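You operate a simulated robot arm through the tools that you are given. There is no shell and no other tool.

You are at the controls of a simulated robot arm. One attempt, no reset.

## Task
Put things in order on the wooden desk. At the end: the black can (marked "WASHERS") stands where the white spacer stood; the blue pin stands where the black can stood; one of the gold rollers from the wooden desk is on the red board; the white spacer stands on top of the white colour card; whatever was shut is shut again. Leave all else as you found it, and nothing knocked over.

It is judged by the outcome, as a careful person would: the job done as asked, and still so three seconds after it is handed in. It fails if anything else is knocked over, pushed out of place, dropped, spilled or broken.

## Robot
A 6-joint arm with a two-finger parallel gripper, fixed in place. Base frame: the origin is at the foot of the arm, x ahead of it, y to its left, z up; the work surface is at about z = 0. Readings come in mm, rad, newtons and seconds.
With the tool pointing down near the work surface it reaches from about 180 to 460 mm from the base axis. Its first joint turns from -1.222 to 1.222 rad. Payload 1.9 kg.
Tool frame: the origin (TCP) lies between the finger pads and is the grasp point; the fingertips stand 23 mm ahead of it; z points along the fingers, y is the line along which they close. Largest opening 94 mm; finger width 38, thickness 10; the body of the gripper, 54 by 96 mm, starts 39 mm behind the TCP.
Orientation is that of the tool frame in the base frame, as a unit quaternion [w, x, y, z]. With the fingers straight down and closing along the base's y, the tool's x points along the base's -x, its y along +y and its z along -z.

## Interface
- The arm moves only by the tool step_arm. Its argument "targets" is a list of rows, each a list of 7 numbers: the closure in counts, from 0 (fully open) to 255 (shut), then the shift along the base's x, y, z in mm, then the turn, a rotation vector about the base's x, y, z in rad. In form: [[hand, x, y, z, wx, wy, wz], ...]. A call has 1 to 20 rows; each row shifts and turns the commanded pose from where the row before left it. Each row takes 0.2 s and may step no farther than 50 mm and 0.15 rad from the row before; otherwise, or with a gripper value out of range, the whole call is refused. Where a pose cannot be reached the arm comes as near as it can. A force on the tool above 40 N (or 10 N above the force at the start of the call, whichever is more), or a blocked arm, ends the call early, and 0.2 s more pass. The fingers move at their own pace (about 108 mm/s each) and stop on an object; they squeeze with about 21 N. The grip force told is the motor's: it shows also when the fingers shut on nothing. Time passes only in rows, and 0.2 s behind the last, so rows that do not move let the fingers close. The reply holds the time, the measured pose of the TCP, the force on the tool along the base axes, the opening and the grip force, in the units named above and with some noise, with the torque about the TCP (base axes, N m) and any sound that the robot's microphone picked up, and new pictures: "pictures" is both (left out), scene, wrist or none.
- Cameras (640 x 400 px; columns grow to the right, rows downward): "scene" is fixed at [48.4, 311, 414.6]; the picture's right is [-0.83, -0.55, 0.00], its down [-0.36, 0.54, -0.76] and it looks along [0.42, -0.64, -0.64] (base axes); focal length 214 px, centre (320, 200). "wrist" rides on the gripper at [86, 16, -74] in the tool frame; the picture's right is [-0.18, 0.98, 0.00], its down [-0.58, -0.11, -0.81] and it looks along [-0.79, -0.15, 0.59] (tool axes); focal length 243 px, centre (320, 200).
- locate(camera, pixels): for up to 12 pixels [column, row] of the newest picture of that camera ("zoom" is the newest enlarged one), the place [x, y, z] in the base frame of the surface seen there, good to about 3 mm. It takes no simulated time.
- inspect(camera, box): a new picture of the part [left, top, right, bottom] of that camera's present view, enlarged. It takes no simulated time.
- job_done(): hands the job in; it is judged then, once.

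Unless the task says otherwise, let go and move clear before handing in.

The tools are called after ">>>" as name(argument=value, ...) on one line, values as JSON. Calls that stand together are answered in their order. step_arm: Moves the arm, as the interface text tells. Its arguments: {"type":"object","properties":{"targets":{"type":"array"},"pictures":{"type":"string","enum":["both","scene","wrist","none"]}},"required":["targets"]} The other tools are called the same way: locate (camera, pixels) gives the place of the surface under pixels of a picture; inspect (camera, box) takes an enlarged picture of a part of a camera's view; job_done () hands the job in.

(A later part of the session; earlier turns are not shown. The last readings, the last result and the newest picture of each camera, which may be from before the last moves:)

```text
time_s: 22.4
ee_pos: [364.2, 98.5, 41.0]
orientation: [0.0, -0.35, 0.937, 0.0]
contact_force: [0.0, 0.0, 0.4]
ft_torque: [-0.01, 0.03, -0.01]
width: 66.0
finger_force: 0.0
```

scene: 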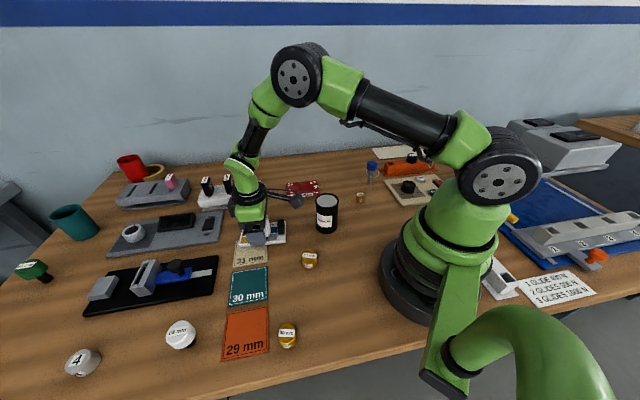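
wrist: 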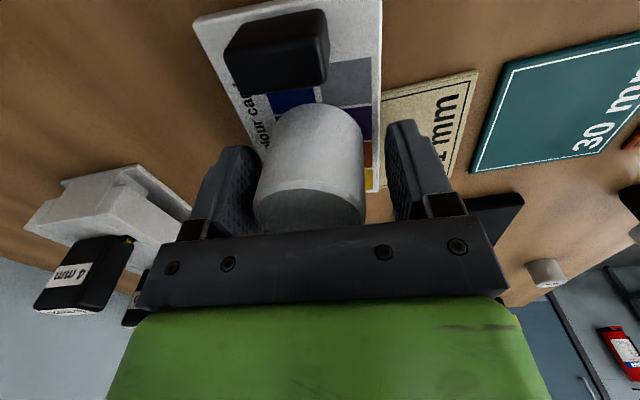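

The spacer appears to have moved slightly left in the wrist view, from about column 318 to 310. I'll wait briefly to see whether it's still or sliding.

>>> inspect(camera="wrist", box=[200, 80, 440, 240])

>>> step_arm(targets=[[76, 0, 0, 0, 0, 0, 0], [76, 0, 0, 0, 0, 0, 0]], pictures="wrist")

>>> inspect(camera="wrist", box=[200, 80, 440, 240])

>>> inspect(camera="scene", box=[200, 200, 360, 300])

```text
2.50 times, centred on (320, 160) of wrist
```

zoom: 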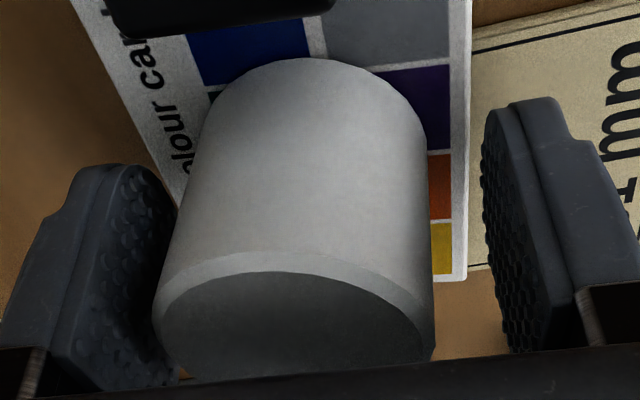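

```text
time_s: 23.0
ee_pos: [363.7, 98.4, 40.9]
orientation: [0.0, -0.35, 0.937, 0.001]
contact_force: [0.2, -1.2, -0.4]
ft_torque: [-0.02, 0.01, -0.02]
width: 66.2
finger_force: 0.0
```

wrist: 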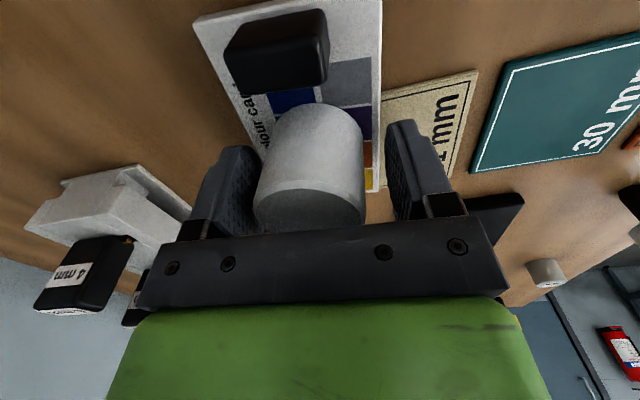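

```text
2.50 times, centred on (320, 160) of wrist
```

zoom: 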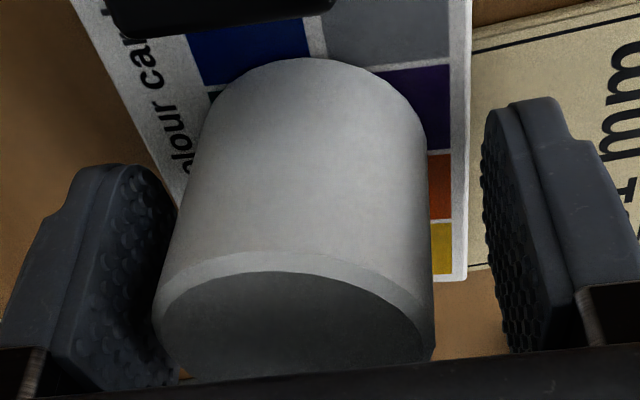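

```text
4.00 times, centred on (280, 250) of scene
```

zoom: 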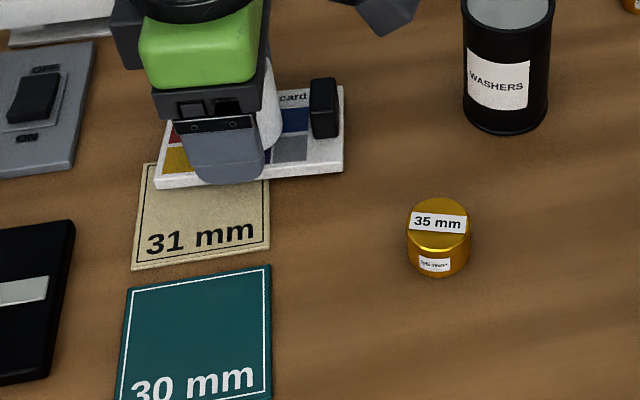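

The spacer stands still on the card, leaning very slightly with it, and the card's corners are back at their original pixels (343,87) and (155,187). I'll open a little more, rise straight up, and travel to above the black can.

>>> step_arm(targets=[[55, 0, 0, 0, 0, 0, 0], [55, 0, 0, 8, 0, 0, 0], [55, 0, 0, 16, 0, 0, 0], [55, 0, 0, 25, 0, 0, 0], [55, 0, 0, 35, 0, 0, 0], [55, 0, 0, 35, 0, 0, 0], [0, -20, -20, 5, 0, 0, -0.12], [0, -24, -25, 0, 0, 0, -0.12], [0, -24, -25, 0, 0, 0, -0.12], [0, -24, -25, 0, 0, 0, -0.12], [0, -23, -24, 0, 0, 0, -0.12], [0, 0, 0, 0, 0, 0, -0.118], [0, 0, 0, 0, 0, 0, 0]], pictures="both")

```text
time_s: 25.8
ee_pos: [248.1, -20.6, 163.3]
orientation: [0.001, 0.001, 1.0, 0.0]
contact_force: [-0.5, 0.0, -0.8]
ft_torque: [-0.01, 0.0, 0.0]
width: 94.0
finger_force: 0.0
```

scene: 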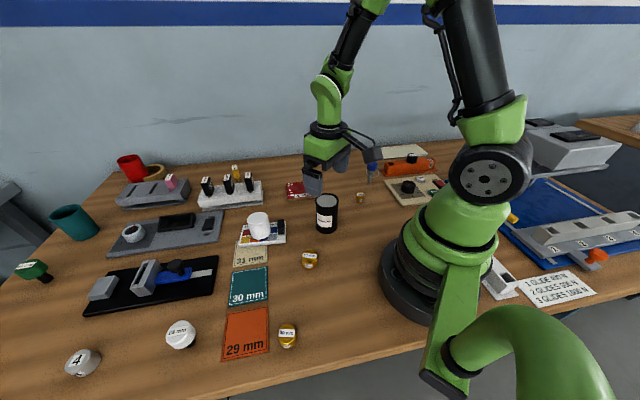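
wrist: 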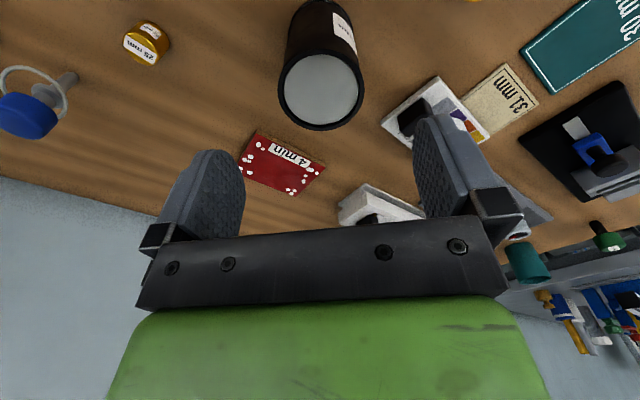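

The spacer stands on the card at scene (260,226). The can's lid is centred at about (320,88) in the wrist view; I'll measure its rim from both cameras.

>>> locate(camera="wrist", pixels=[[282, 92], [361, 86], [318, 54], [322, 126], [320, 90], [300, 60], [340, 118], [297, 30], [350, 30], [310, 2], [330, 2], [322, 30]])

>>> inspect(camera="scene", box=[225, 195, 305, 255])

>>> inspect(camera="wrist", box=[240, 0, 400, 140])

```text
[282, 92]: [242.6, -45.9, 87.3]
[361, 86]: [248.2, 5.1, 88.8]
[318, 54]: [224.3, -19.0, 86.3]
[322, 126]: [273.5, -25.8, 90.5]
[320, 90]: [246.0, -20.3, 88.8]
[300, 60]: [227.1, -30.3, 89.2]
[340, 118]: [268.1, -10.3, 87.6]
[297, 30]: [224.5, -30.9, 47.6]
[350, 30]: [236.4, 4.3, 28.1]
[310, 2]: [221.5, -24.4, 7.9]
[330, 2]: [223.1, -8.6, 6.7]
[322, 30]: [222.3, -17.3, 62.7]
```

```text
6.67 times, centred on (265, 225) of scene
```

zoom: 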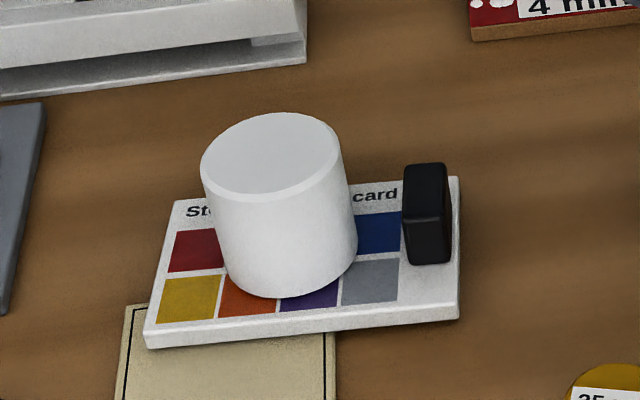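

```text
2.86 times, centred on (320, 70) of wrist
```

zoom: 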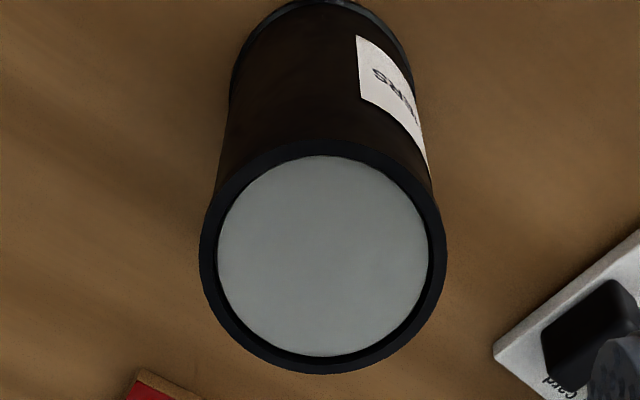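

The can's centre measures about (248.5,-20.5), right beneath the hand, with its top at z≈88. I'll lower to z≈59 with fingers wide open and then close.

>>> step_arm(targets=[[0, 0.4, 0, -30, 0, 0, 0], [0, 0, 0, -30, 0, 0, 0], [0, 0, 0, -25, 0, 0, 0], [0, 0, 0, -14, 0, 0, 0], [0, 0, 0, -5, 0, 0, 0], [0, 0, 0, 0, 0, 0, 0]], pictures="wrist")

```text
time_s: 27.2
ee_pos: [248.7, -19.9, 59.8]
orientation: [0.0, 0.002, 1.0, 0.0]
contact_force: [0.1, 0.2, -0.1]
ft_torque: [0.02, 0.03, 0.01]
width: 93.9
finger_force: 0.0
```

wrist: 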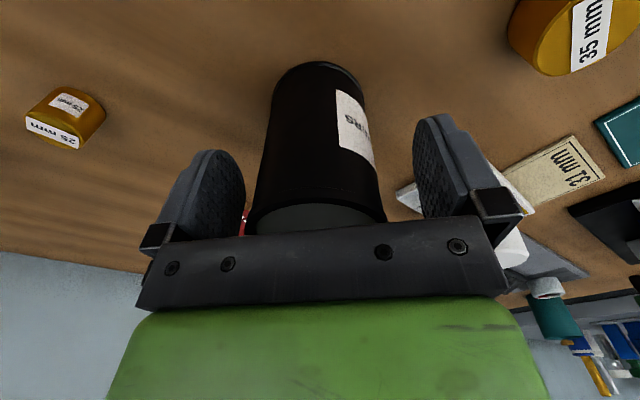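

The can sits centred at about column 317 between the open fingers. I'll close on it and then lift a little to test the hold.

>>> step_arm(targets=[[255, 0, 0, 0, 0, 0, 0], [255, 0, 0, 0, 0, 0, 0], [255, 0, 0, 0, 0, 0, 0]], pictures="wrist")

>>> step_arm(targets=[[255, 0, 0, 1, 0, 0, 0], [255, 0, 0, 2, 0, 0, 0], [255, 0, 0, 2, 0, 0, 0]], pictures="wrist")

>>> inspect(camera="scene", box=[290, 170, 370, 240])

```text
time_s: 28.0
ee_pos: [248.7, -20.2, 58.8]
orientation: [0.001, 0.002, 1.0, -0.001]
contact_force: [-0.3, -1.4, -0.2]
ft_torque: [-0.02, -0.06, -0.02]
width: 55.7
finger_force: 21.0
```

wrist: 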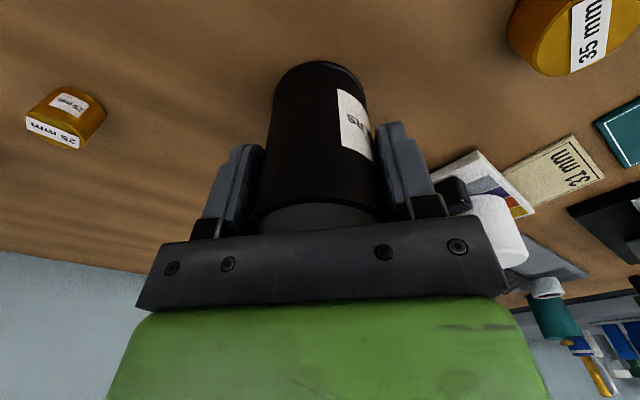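

```text
time_s: 28.8
ee_pos: [248.3, -20.6, 64.5]
orientation: [-0.001, 0.002, 1.0, 0.001]
contact_force: [0.2, 0.9, -2.6]
ft_torque: [-0.01, 0.01, -0.03]
width: 55.8
finger_force: 21.0
```

wrist: 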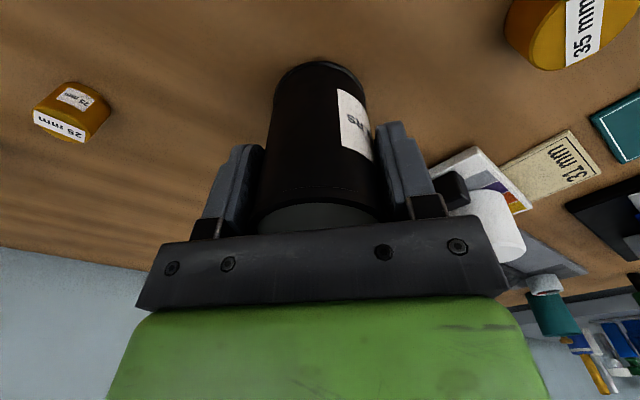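

```text
5.71 times, centred on (330, 205) of scene
```

zoom: 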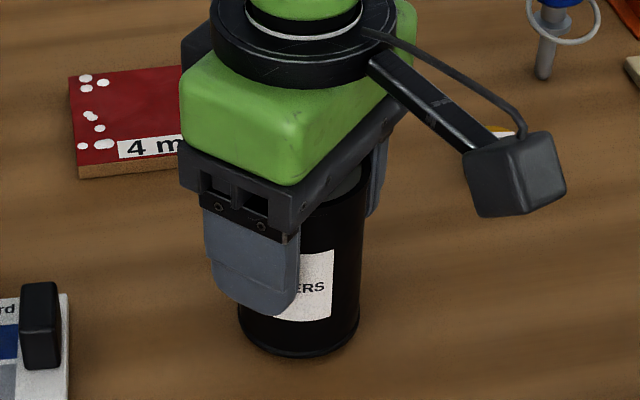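

The can is lifting with the hand, with a pull of about 2.6 N and no slip visible. I'll keep raising it gently to about 45 mm clear of the desk so it passes over the roller and the card's black piece.

>>> step_arm(targets=[[255, 0, 0, 2, 0, 0, 0], [255, 0, 0, 3, 0, 0, 0], [255, 0, 0, 4, 0, 0, 0], [255, 0, 0, 4, 0, 0, 0], [255, 0, 0, 4, 0, 0, 0], [255, 0, 0, 4, 0, 0, 0], [255, 0, 0, 4, 0, 0, 0], [255, 0, 0, 4, 0, 0, 0], [255, 0, 0, 4, 0, 0, 0], [255, 0, 0, 3, 0, 0, 0], [255, 0, 0, 2, 0, 0, 0], [255, 0, 0, 1, 0, 0, 0]], pictures="both")

```text
time_s: 31.4
ee_pos: [248.9, -21.8, 101.9]
orientation: [0.0, 0.002, 1.0, -0.001]
contact_force: [0.5, 0.8, -3.1]
ft_torque: [-0.01, 0.0, 0.01]
width: 55.4
finger_force: 21.3
```

scene: 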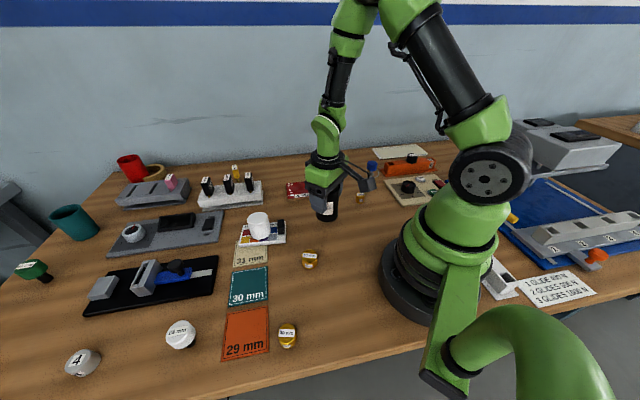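
wrist: 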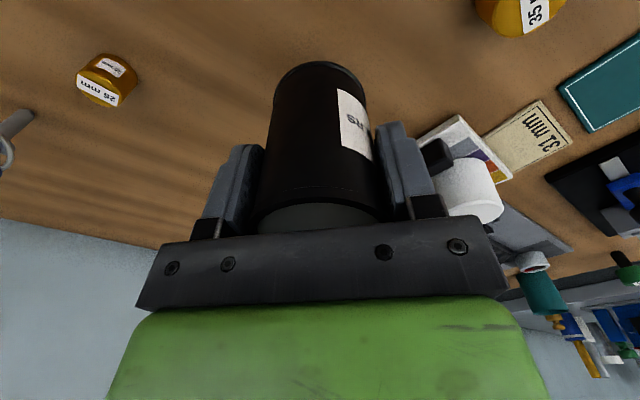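

The can is held firmly with its label and lid unchanged in the wrist view. I'll carry it smoothly toward the spacer's old place at about (274.5,235.3).

>>> step_arm(targets=[[255, 0.2, 2, 0, 0, 0, 0], [255, 0.4, 4, 0, 0, 0, 0], [255, 0.6, 6, 0, 0, 0, 0], [255, 0.8, 8, 0, 0, 0, 0], [255, 1, 10, 0, 0, 0, 0], [255, 1.2, 12, 0, 0, 0, 0], [255, 1.2, 12, 0, 0, 0, 0], [255, 1.2, 12, 0, 0, 0, 0], [255, 1.2, 12, 0, 0, 0, 0], [255, 1.2, 12, 0, 0, 0, 0], [255, 1.2, 12, 0, 0, 0, 0], [255, 1.2, 12, 0, 0, 0, 0], [255, 1.2, 12, 0, 0, 0, 0], [255, 1.2, 12, 0, 0, 0, 0], [255, 1.2, 12, 0, 0, 0, 0], [255, 1, 10, 0, 0, 0, 0], [255, 0.8, 8, 0, 0, 0, 0], [255, 0.6, 6, 0, 0, 0, 0], [255, 0.4, 4, 0, 0, 0, 0], [255, 0.2, 2, 0, 0, 0, 0]], pictures="both")

```text
time_s: 35.6
ee_pos: [267.1, 159.7, 102.2]
orientation: [0.001, 0.002, 1.0, 0.001]
contact_force: [-0.2, 0.4, -2.2]
ft_torque: [0.02, 0.0, 0.02]
width: 55.8
finger_force: 21.2
```

scene: 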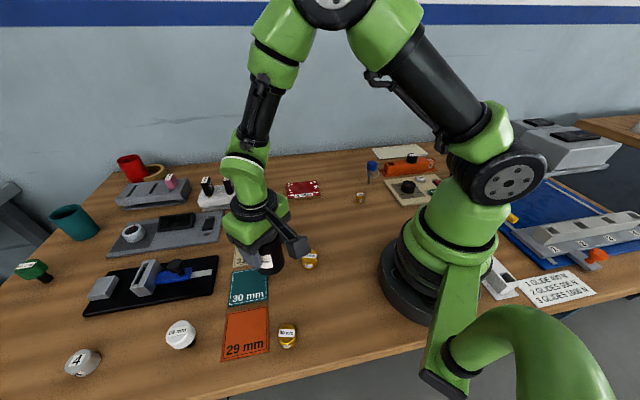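
wrist: 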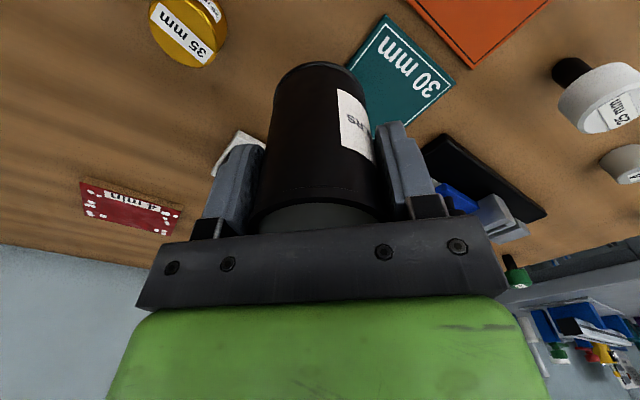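

The can is still firm at (267,160). I'll carry it the last (7.6,75.8) mm to above the spacer's old place.

>>> step_arm(targets=[[255, 0.2, 2, 0, 0, 0, 0], [255, 0.4, 4, 0, 0, 0, 0], [255, 0.6, 6, 0, 0, 0, 0], [255, 0.8, 8, 0, 0, 0, 0], [255, 1, 10, 0, 0, 0, 0], [255, 1, 10, 0, 0, 0, 0], [255, 1, 10, 0, 0, 0, 0], [255, 0.8, 8, 0, 0, 0, 0], [255, 0.6, 6, 0, 0, 0, 0], [255, 0.5, 5, 0, 0, 0, 0], [255, 0.3, 3, 0, 0, 0, 0], [255, 0.2, 2, 0, 0, 0, 0], [255, 0.2, 1.8, 0, 0, 0, 0], [255, 0, 0, 0, 0, 0, 0]], pictures="both")

>>> inspect(camera="scene", box=[160, 220, 320, 350])

```text
time_s: 38.6
ee_pos: [275.1, 234.8, 102.5]
orientation: [0.0, 0.002, 1.0, 0.0]
contact_force: [-0.2, 0.5, -3.1]
ft_torque: [-0.01, -0.03, 0.01]
width: 55.8
finger_force: 20.8
```

scene: 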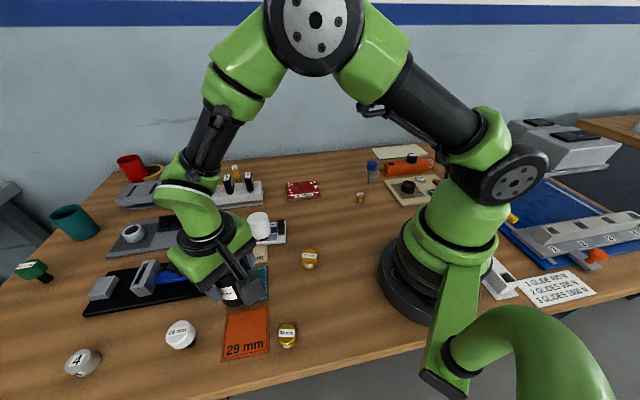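
wrist: 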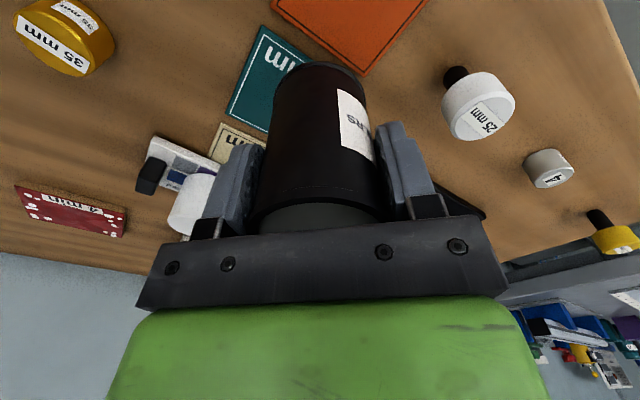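

```text
3.08 times, centred on (240, 285) of scene
```

zoom: 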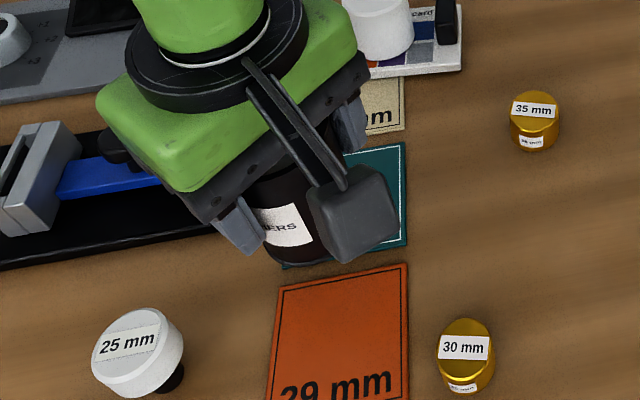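

The can hangs over the gap between the teal and orange mats, where the spacer stood on both. I'll lower it gently to about 4 mm above the mats.

>>> step_arm(targets=[[255, 0, 0, -1.5, 0, 0, 0], [255, 0, 0, -3, 0, 0, 0], [255, 0, 0, -4, 0, 0, 0], [255, 0, 0, -4, 0, 0, 0], [255, 0, 0, -4, 0, 0, 0], [255, 0, 0, -4, 0, 0, 0], [255, 0, 0, -4, 0, 0, 0], [255, 0, 0, -4, 0, 0, 0], [255, 0, 0, -3, 0, 0, 0], [255, 0, 0, -2, 0, 0, 0], [255, 0, 0, -2, 0, 0, 0], [255, 0, 0, -1, 0, 0, 0], [255, 0, 0, 0, 0, 0, 0]], pictures="both")

>>> inspect(camera="scene", box=[200, 260, 280, 330])

```text
time_s: 41.4
ee_pos: [274.5, 234.7, 68.0]
orientation: [0.0, 0.001, 1.0, 0.0]
contact_force: [-0.5, -0.2, -2.8]
ft_torque: [0.01, 0.0, -0.01]
width: 55.6
finger_force: 21.2
```

scene: 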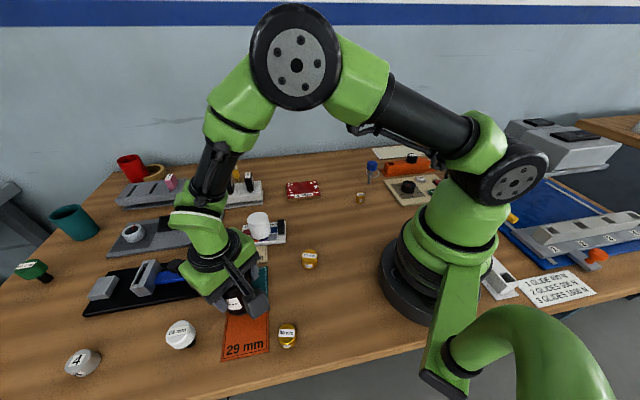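
wrist: 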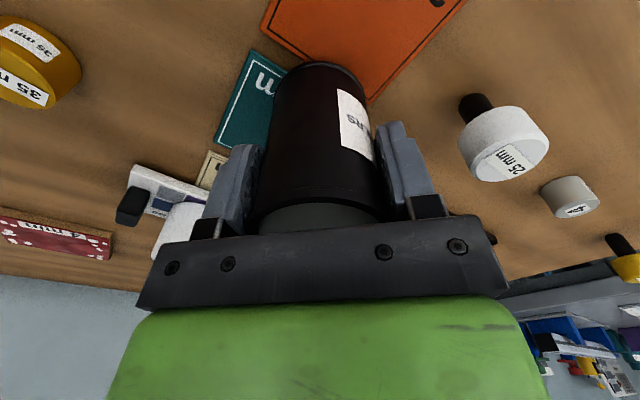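

```text
5.71 times, centred on (240, 295) of scene
```

zoom: 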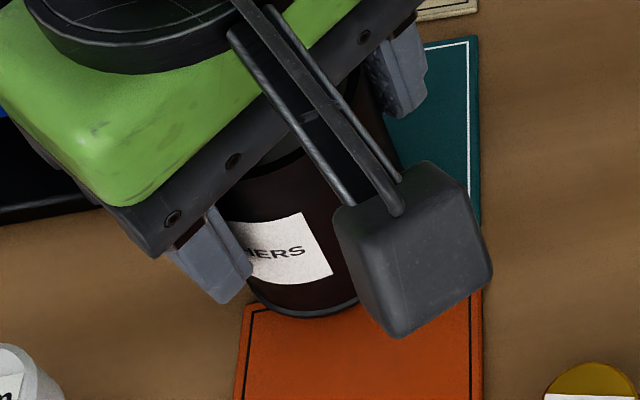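

Still free at about z=67 with a -2.8 N pull. I'll continue down in 1–2 mm steps until the force changes.

>>> step_arm(targets=[[255, 0, 0, -1.5, 0, 0, 0], [255, 0, 0, -1.5, 0, 0, 0]], pictures="none")

>>> step_arm(targets=[[255, 0, 0, -1, 0, 0, 0]], pictures="none")

>>> step_arm(targets=[[255, 0, 0, -1, 0, 0, 0]], pictures="none")

```text
time_s: 42.0
ee_pos: [276.4, 235.5, 65.7]
orientation: [0.001, 0.001, 1.0, 0.0]
contact_force: [-0.6, 0.8, -3.3]
ft_torque: [0.03, -0.01, -0.01]
width: 55.6
finger_force: 21.4
```

```text
time_s: 42.4
ee_pos: [274.6, 234.8, 64.1]
orientation: [0.0, 0.001, 1.0, -0.001]
contact_force: [-1.0, 0.6, -2.4]
ft_torque: [-0.01, -0.01, 0.01]
width: 55.7
finger_force: 20.5
```

```text
time_s: 42.8
ee_pos: [275.8, 235.7, 63.1]
orientation: [0.0, 0.002, 1.0, 0.0]
contact_force: [-2.6, -5.3, 8.9]
ft_torque: [-0.24, 0.03, 0.02]
width: 55.5
finger_force: 20.9
```

Contact: the vertical force rose to 8.9 N, touching the teal side first. I'll go 0.5 mm lower to seat it, then look before letting go.

>>> step_arm(targets=[[255, 0, 0, -0.5, 0, 0, 0], [255, 0, 0, 0, 0, 0, 0]], pictures="both")

>>> inspect(camera="wrist", box=[200, 30, 440, 240])

>>> inspect(camera="scene", box=[200, 260, 280, 330])

```text
time_s: 43.4
ee_pos: [276.2, 234.6, 61.3]
orientation: [0.001, 0.002, 1.0, 0.001]
contact_force: [2.2, -7.0, 16.1]
ft_torque: [-0.44, -0.02, -0.03]
width: 55.8
finger_force: 20.7
```

scene: 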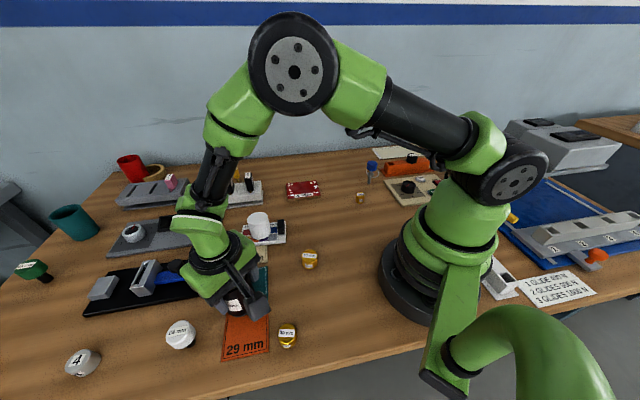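
wrist: 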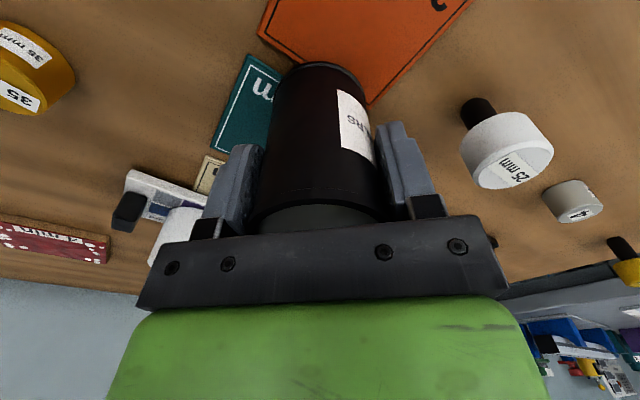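

```text
1.90 times, centred on (320, 135) of wrist
```

zoom: 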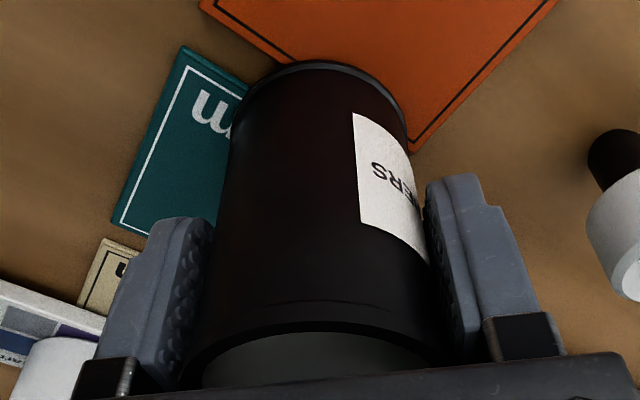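

```text
5.71 times, centred on (240, 295) of scene
```

zoom: 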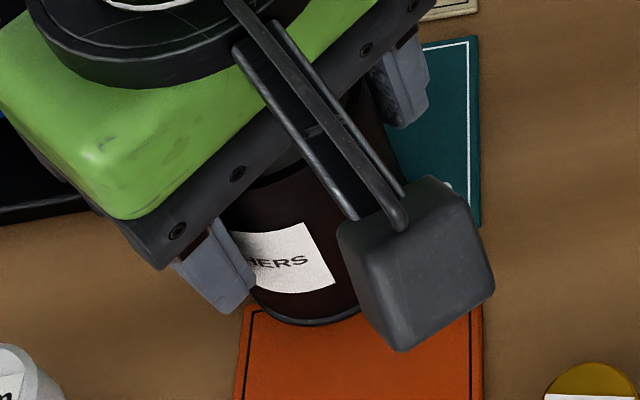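

The torque is explained by the sideways force at the can's foot, so the can is seated roughly evenly on both mats. I'll ease up about 0.8 mm to unload it before letting go.

>>> step_arm(targets=[[255, 0, 0, 0.8, 0, 0, 0], [255, 0, 0, 0, 0, 0, 0]], pictures="none")

```text
time_s: 44.0
ee_pos: [275.4, 235.6, 61.3]
orientation: [0.001, 0.001, 1.0, -0.001]
contact_force: [4.8, 1.8, 3.7]
ft_torque: [-0.09, -0.39, 0.16]
width: 55.7
finger_force: 21.2
```

The load is down to 3.7 N, so the can rests on the mats. I'll open the fingers slightly, wait, and look.

>>> step_arm(targets=[[95, 0, 0, 0, 0, 0, 0], [95, 0, 0, 0, 0, 0, 0], [80, 0, 0, 0, 0, 0, 0], [80, 0, 0, 0, 0, 0, 0]], pictures="both")

>>> inspect(camera="wrist", box=[200, 30, 440, 240])

>>> inspect(camera="scene", box=[200, 260, 280, 330])

```text
time_s: 45.0
ee_pos: [274.2, 234.1, 61.7]
orientation: [0.0, 0.002, 1.0, 0.0]
contact_force: [1.0, 0.7, -0.4]
ft_torque: [-0.02, 0.01, 0.04]
width: 64.3
finger_force: 0.0
```

scene: 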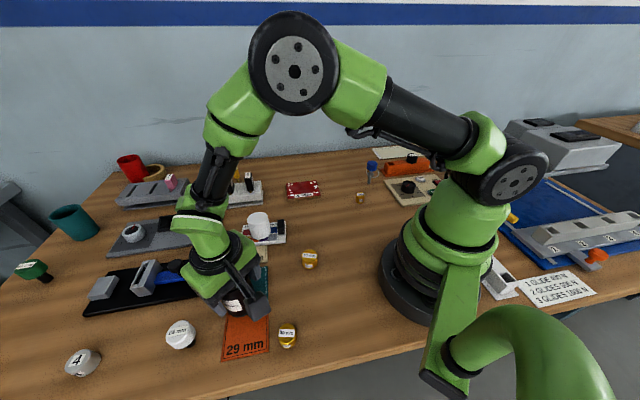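
wrist: 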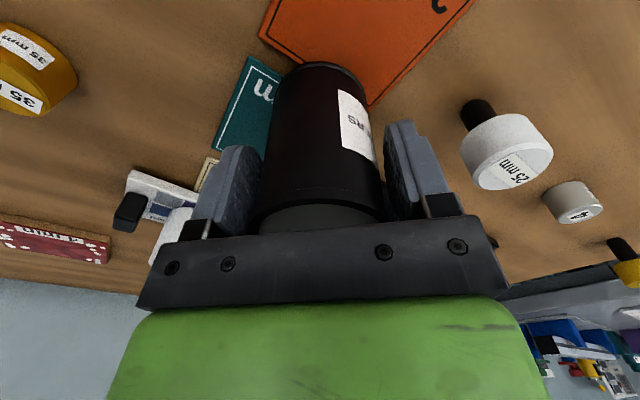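

```text
1.90 times, centred on (320, 135) of wrist
```

zoom: 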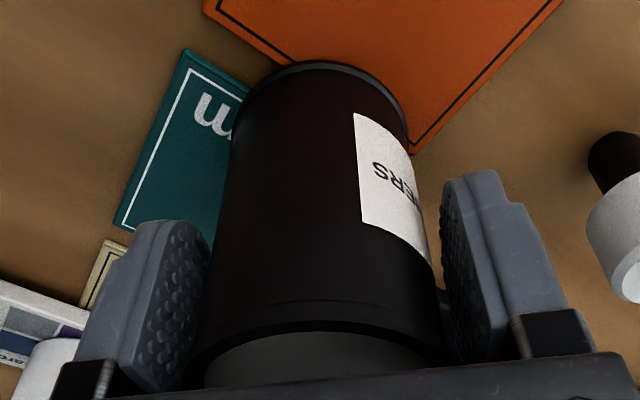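

```text
5.71 times, centred on (240, 295) of scene
```

zoom: 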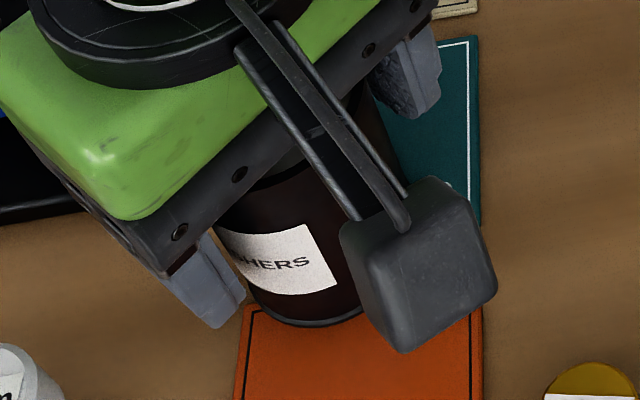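

The can stands upright with the fingers clear on both sides. I'll open a little more, rise straight up, and travel toward the pin.

>>> step_arm(targets=[[50, 0, 0, 0, 0, 0, 0], [50, 0, 0, 10, 0, 0, 0], [50, 0, 0, 20, 0, 0, 0], [50, 0, 0, 35, 0, 0, 0], [50, 0, 0, 45, 0, 0, 0], [50, 0, 0, 30, 0, 0, 0], [0, 0, -40, 0, 0, 0, -0.05], [0, 0, -48, 0, 0, 0, -0.05], [0, 0, -48, 0, 0, 0, -0.05], [0, 0, -48, 0, 0, 0, -0.05], [0, 0, -48, 0, 0, 0, -0.05], [0, -10, -48, 0, 0, 0, -0.05], [0, -10, -48, 0, 0, 0, -0.05], [0, -10, -48, 0, 0, 0, -0.05], [0, -10, -40, 0, 0, 0, -0.05], [0, 0, 0, 0, 0, 0, 0]], pictures="both")

```text
time_s: 48.4
ee_pos: [234.1, -181.6, 200.0]
orientation: [-0.001, 0.225, 0.974, -0.001]
contact_force: [0.0, -0.1, -0.1]
ft_torque: [-0.04, 0.0, 0.0]
width: 94.0
finger_force: 0.0
```

scene: 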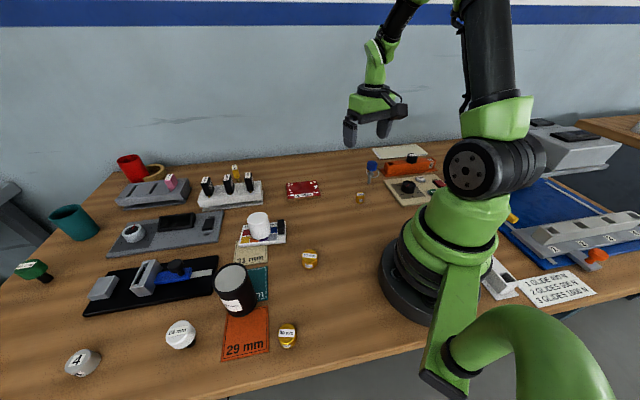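
wrist: 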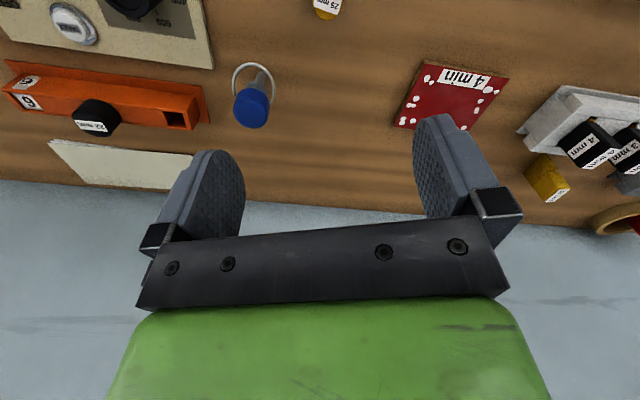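

The can stands at scene (236,290) in the spacer's old place. The pin is at (255,100) in the wrist view; I'll zoom on both and measure the pin's surroundings.

>>> inspect(camera="wrist", box=[160, 30, 320, 150])

>>> inspect(camera="scene", box=[190, 250, 290, 330])

>>> locate(camera="wrist", pixels=[[252, 112], [237, 110], [268, 108], [252, 95], [252, 126], [255, 75], [262, 72], [240, 70], [206, 95], [200, 125], [210, 60], [97, 110]])

>>> locate(camera="scene", pixels=[[234, 278], [219, 282], [248, 278], [234, 266], [235, 290], [240, 312], [411, 157], [385, 176], [387, 160], [380, 169], [372, 165], [369, 184]])

```text
3.33 times, centred on (240, 90) of wrist
```

zoom: 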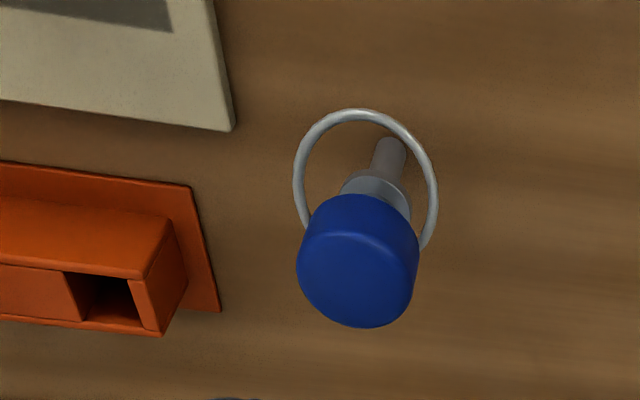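

```text
5.00 times, centred on (240, 290) of scene
```

zoom: 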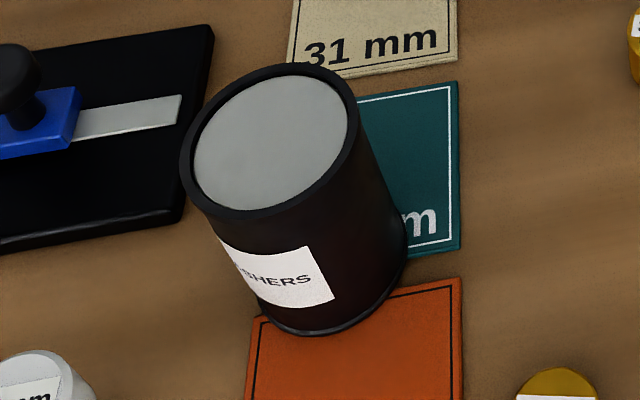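

```text
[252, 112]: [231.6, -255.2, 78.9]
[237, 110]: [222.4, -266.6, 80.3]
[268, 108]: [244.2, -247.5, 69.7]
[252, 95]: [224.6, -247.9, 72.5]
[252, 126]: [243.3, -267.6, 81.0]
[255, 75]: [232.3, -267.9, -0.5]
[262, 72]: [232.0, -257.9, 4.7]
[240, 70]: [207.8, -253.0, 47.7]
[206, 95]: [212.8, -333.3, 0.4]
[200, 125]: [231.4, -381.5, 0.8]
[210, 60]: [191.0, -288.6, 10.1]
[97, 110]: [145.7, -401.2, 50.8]
```

```text
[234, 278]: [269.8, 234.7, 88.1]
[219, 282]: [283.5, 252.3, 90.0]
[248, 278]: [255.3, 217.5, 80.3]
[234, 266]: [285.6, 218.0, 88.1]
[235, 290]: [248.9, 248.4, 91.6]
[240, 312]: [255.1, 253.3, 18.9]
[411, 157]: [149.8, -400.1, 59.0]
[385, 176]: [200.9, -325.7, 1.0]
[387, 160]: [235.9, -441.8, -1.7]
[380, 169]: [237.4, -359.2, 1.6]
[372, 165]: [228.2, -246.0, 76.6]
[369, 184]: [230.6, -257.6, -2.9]
```

The can stands upright where the spacer was, and the pin's head is centred near (231.5,-255.5) with its top at z≈80 and the ring at z≈47. I'll move above the pin at z≈125 and check the alignment.

>>> step_arm(targets=[[0, -0.9, -24.6, -15, 0, 0, 0], [0, -0.9, -24.6, -20, 0, 0, 0], [0, -0.8, -24.6, -20, 0, 0, 0], [0, 0, 0, -20, 0, 0, 0], [0, 0, 0, 0, 0, 0, 0]], pictures="both")

>>> inspect(camera="wrist", box=[220, 60, 420, 200])

```text
time_s: 49.6
ee_pos: [232.4, -256.0, 127.5]
orientation: [0.001, 0.224, 0.975, 0.0]
contact_force: [0.5, -0.3, -0.9]
ft_torque: [0.03, 0.02, -0.02]
width: 93.9
finger_force: 0.0
```

scene: 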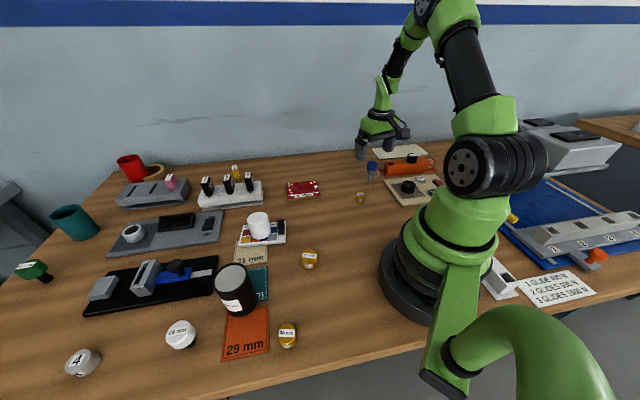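
wrist: 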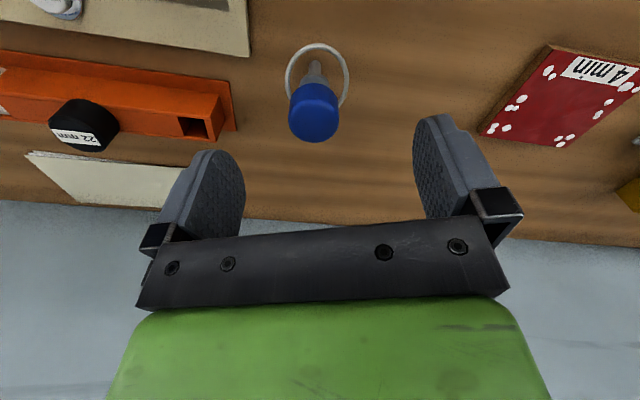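

```text
2.86 times, centred on (320, 130) of wrist
```

zoom: 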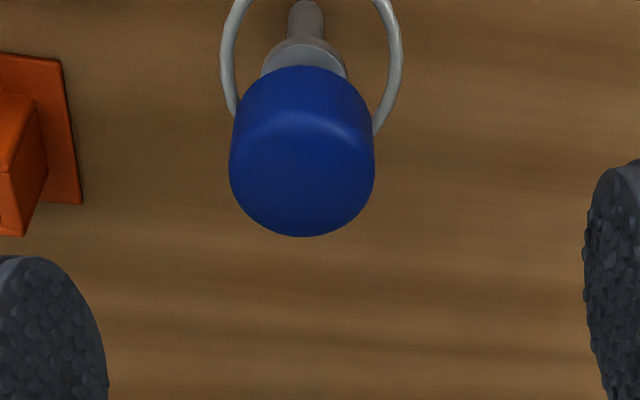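

The head's centre is at about column 314, roughly 3 mm toward the hand's -y side, and the shaft looks vertical. I'll shift by (-1.4,-3.0), lower to about 108 and check again.

>>> step_arm(targets=[[0, -1.4, -3, -10, 0, 0, 0], [0, 0, 0, -9, 0, 0, 0], [0, 0, 0, 0, 0, 0, 0]], pictures="wrist")

>>> inspect(camera="wrist", box=[220, 60, 420, 200])

>>> locate(camera="wrist", pixels=[[318, 140], [318, 155], [318, 125], [300, 140], [335, 140]])

```text
time_s: 50.4
ee_pos: [230.7, -258.1, 110.8]
orientation: [0.0, 0.224, 0.975, 0.001]
contact_force: [-0.2, 0.8, -0.5]
ft_torque: [-0.02, 0.0, 0.02]
width: 94.0
finger_force: 0.0
```

wrist: 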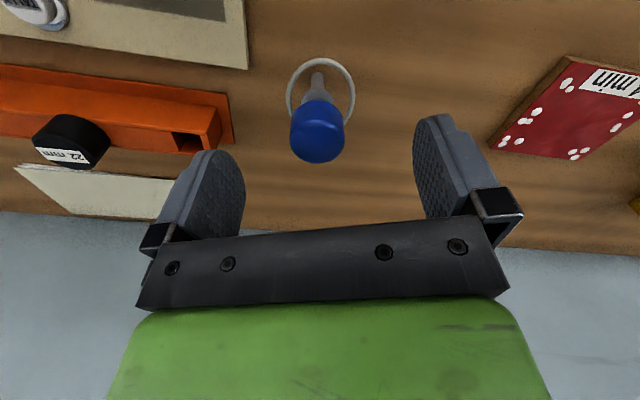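

```text
2.86 times, centred on (320, 130) of wrist
```

zoom: 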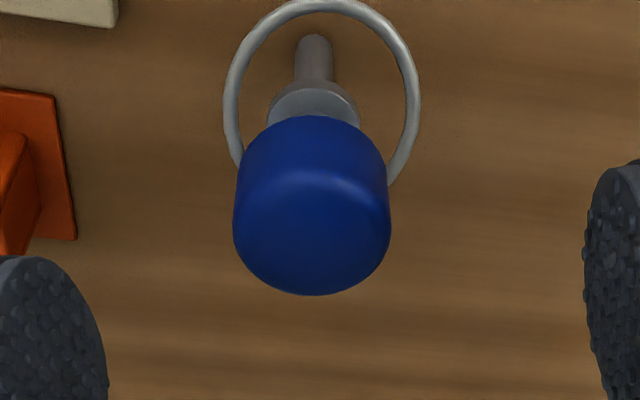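

```text
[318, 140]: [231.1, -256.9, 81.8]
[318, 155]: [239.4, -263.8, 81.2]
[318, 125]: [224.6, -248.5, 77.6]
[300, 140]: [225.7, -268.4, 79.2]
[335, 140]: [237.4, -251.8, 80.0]
```

The head's centre is now at about column 317, within 1 mm of the finger centreline. I'll go lower toward z≈78 so the tips stay above the ring.

>>> step_arm(targets=[[0, -0.3, -0.6, -12, 0, 0, 0], [0, 0, 0, -12, 0, 0, 0], [0, 0, 0, -3, 0, 0, 0], [0, 0, 0, 0, 0, 0, 0], [0, 0, 0, 0, 0, 0, 0]], pictures="wrist")

>>> step_arm(targets=[[0, 0, 0, 0, 0, 0, 0]], pictures="scene")

>>> inspect(camera="scene", box=[340, 130, 420, 200])

>>> inspect(camera="wrist", box=[220, 80, 420, 240])

```text
time_s: 51.6
ee_pos: [231.2, -258.3, 80.0]
orientation: [0.0, 0.224, 0.975, 0.0]
contact_force: [0.5, 0.0, -0.2]
ft_torque: [0.04, -0.01, 0.01]
width: 94.0
finger_force: 0.1
```

wrist: 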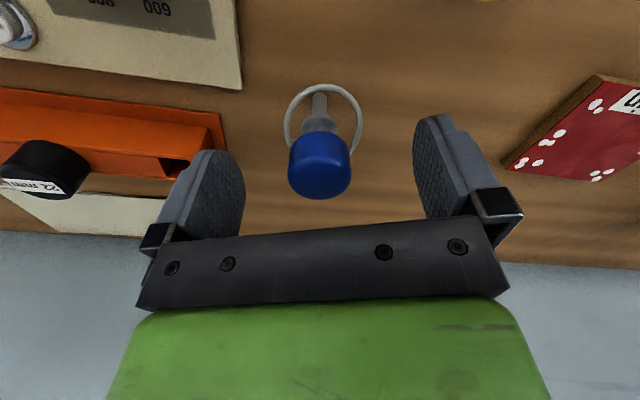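

```text
time_s: 52.0
ee_pos: [231.1, -259.5, 81.2]
orientation: [0.0, 0.225, 0.974, 0.0]
contact_force: [0.0, -0.6, -0.4]
ft_torque: [0.0, -0.02, 0.04]
width: 93.9
finger_force: 0.0
```

scene: 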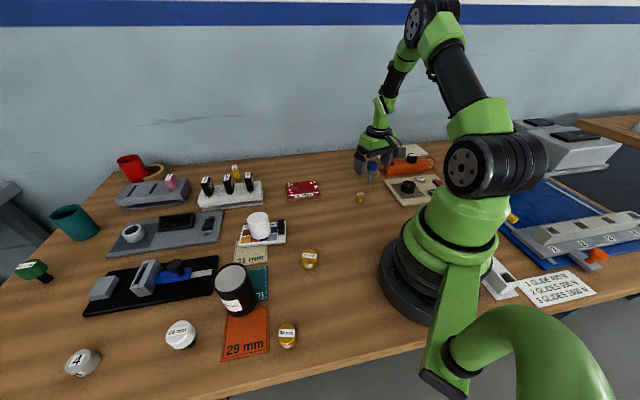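

```text
5.71 times, centred on (380, 165) of scene
```

zoom: 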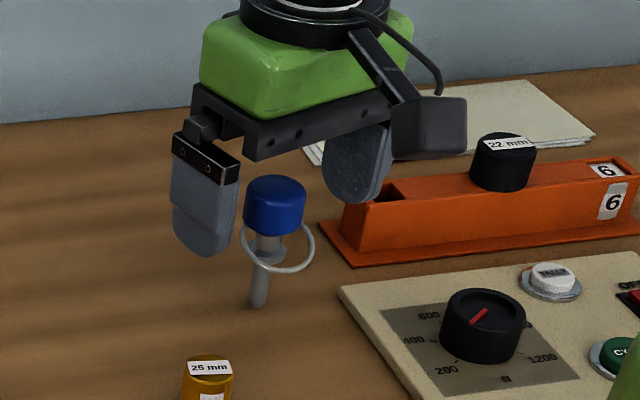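

```text
2.50 times, centred on (320, 160) of wrist
```

zoom: 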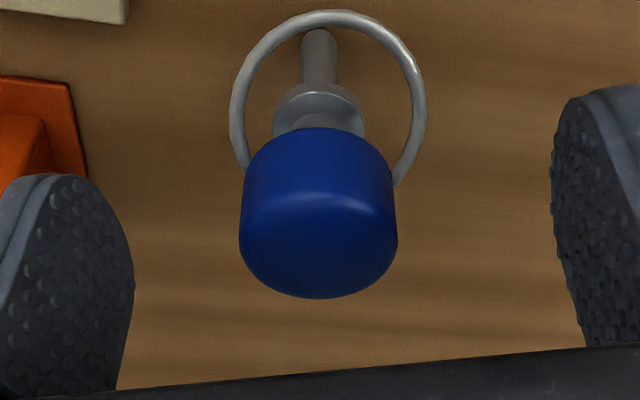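

The head is centred at column 319 and the tips are above the ring. I'll lower 3 mm more, close part way, and look before the final squeeze.

>>> step_arm(targets=[[0, 0, 0, -3, 0, 0, 0], [100, 0, 0, 0, 0, 0, 0], [140, 0, 0, 0, 0, 0, 0], [140, 0, 0, 0, 0, 0, 0]], pictures="wrist")

>>> inspect(camera="wrist", box=[220, 80, 420, 240])

>>> inspect(camera="scene", box=[340, 140, 404, 190])

```text
time_s: 53.0
ee_pos: [230.1, -258.6, 79.0]
orientation: [0.0, 0.223, 0.975, -0.001]
contact_force: [-0.5, -0.1, 0.0]
ft_torque: [0.03, -0.02, 0.0]
width: 42.4
finger_force: 0.1
```

wrist: 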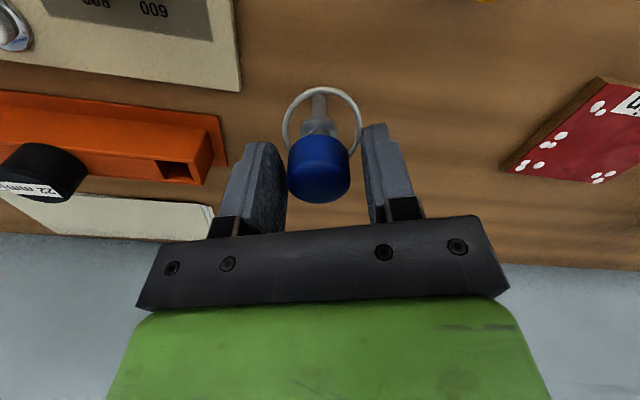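

```text
2.50 times, centred on (320, 160) of wrist
```

zoom: 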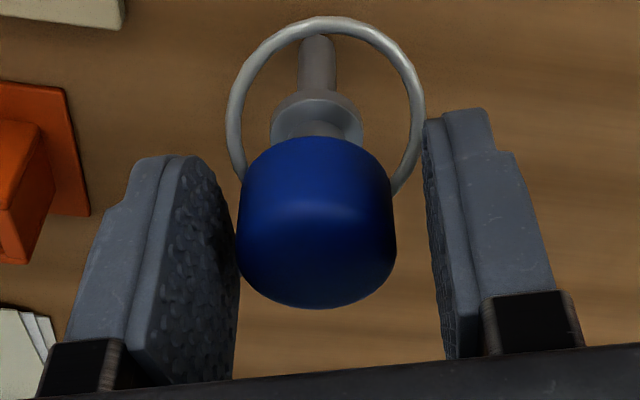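

```text
8.00 times, centred on (372, 165) of scene
```

zoom: 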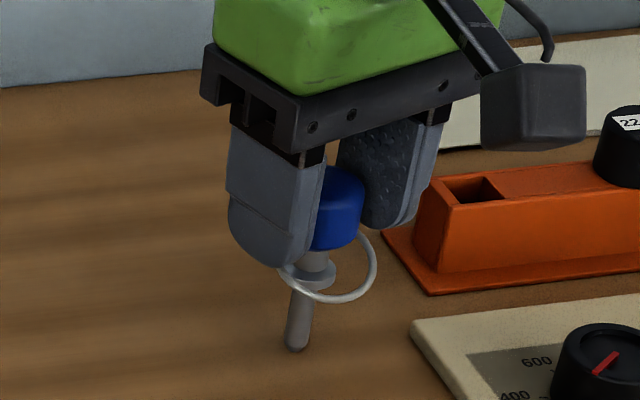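

Both gaps look nearly equal at about 5–6 mm. I'll shift 0.7 mm to even them out and close on the head.

>>> step_arm(targets=[[140, -0.3, -0.6, 0, 0, 0, 0], [160, 0, 0, 0, 0, 0, 0], [255, 0, 0, 0, 0, 0, 0], [255, 0, 0, 0, 0, 0, 0]], pictures="wrist")

>>> inspect(camera="wrist", box=[220, 80, 420, 240])

>>> inspect(camera="scene", box=[340, 140, 404, 190])

```text
time_s: 54.0
ee_pos: [231.5, -259.1, 77.8]
orientation: [0.0, 0.224, 0.975, 0.0]
contact_force: [-0.1, -0.7, 1.5]
ft_torque: [-0.02, -0.02, -0.01]
width: 31.0
finger_force: 21.0
```

wrist: 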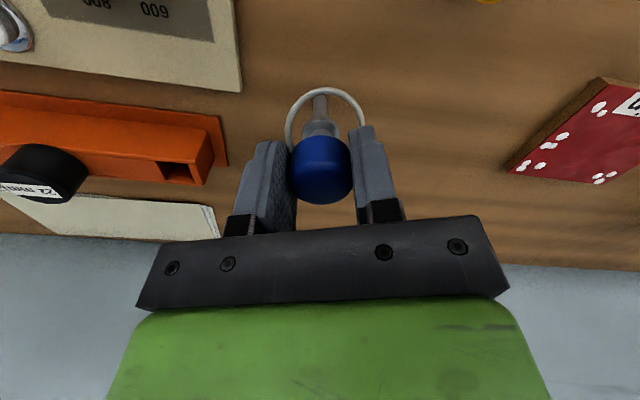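

```text
2.50 times, centred on (320, 160) of wrist
```

zoom: 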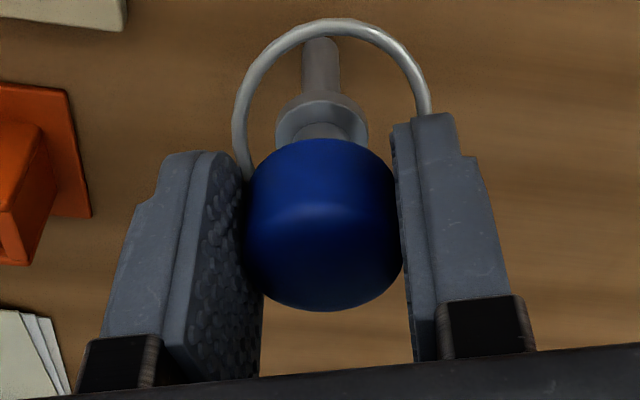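

```text
8.00 times, centred on (372, 165) of scene
```

zoom: 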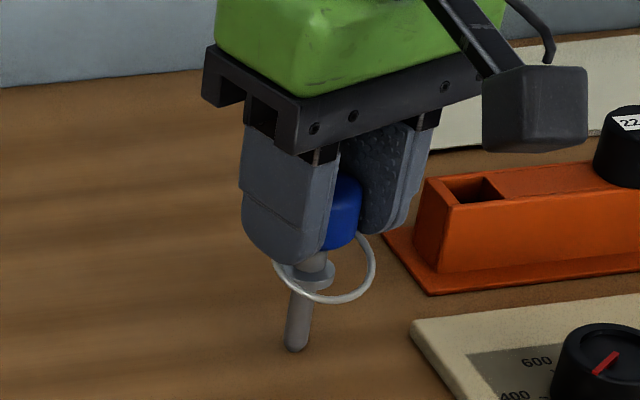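

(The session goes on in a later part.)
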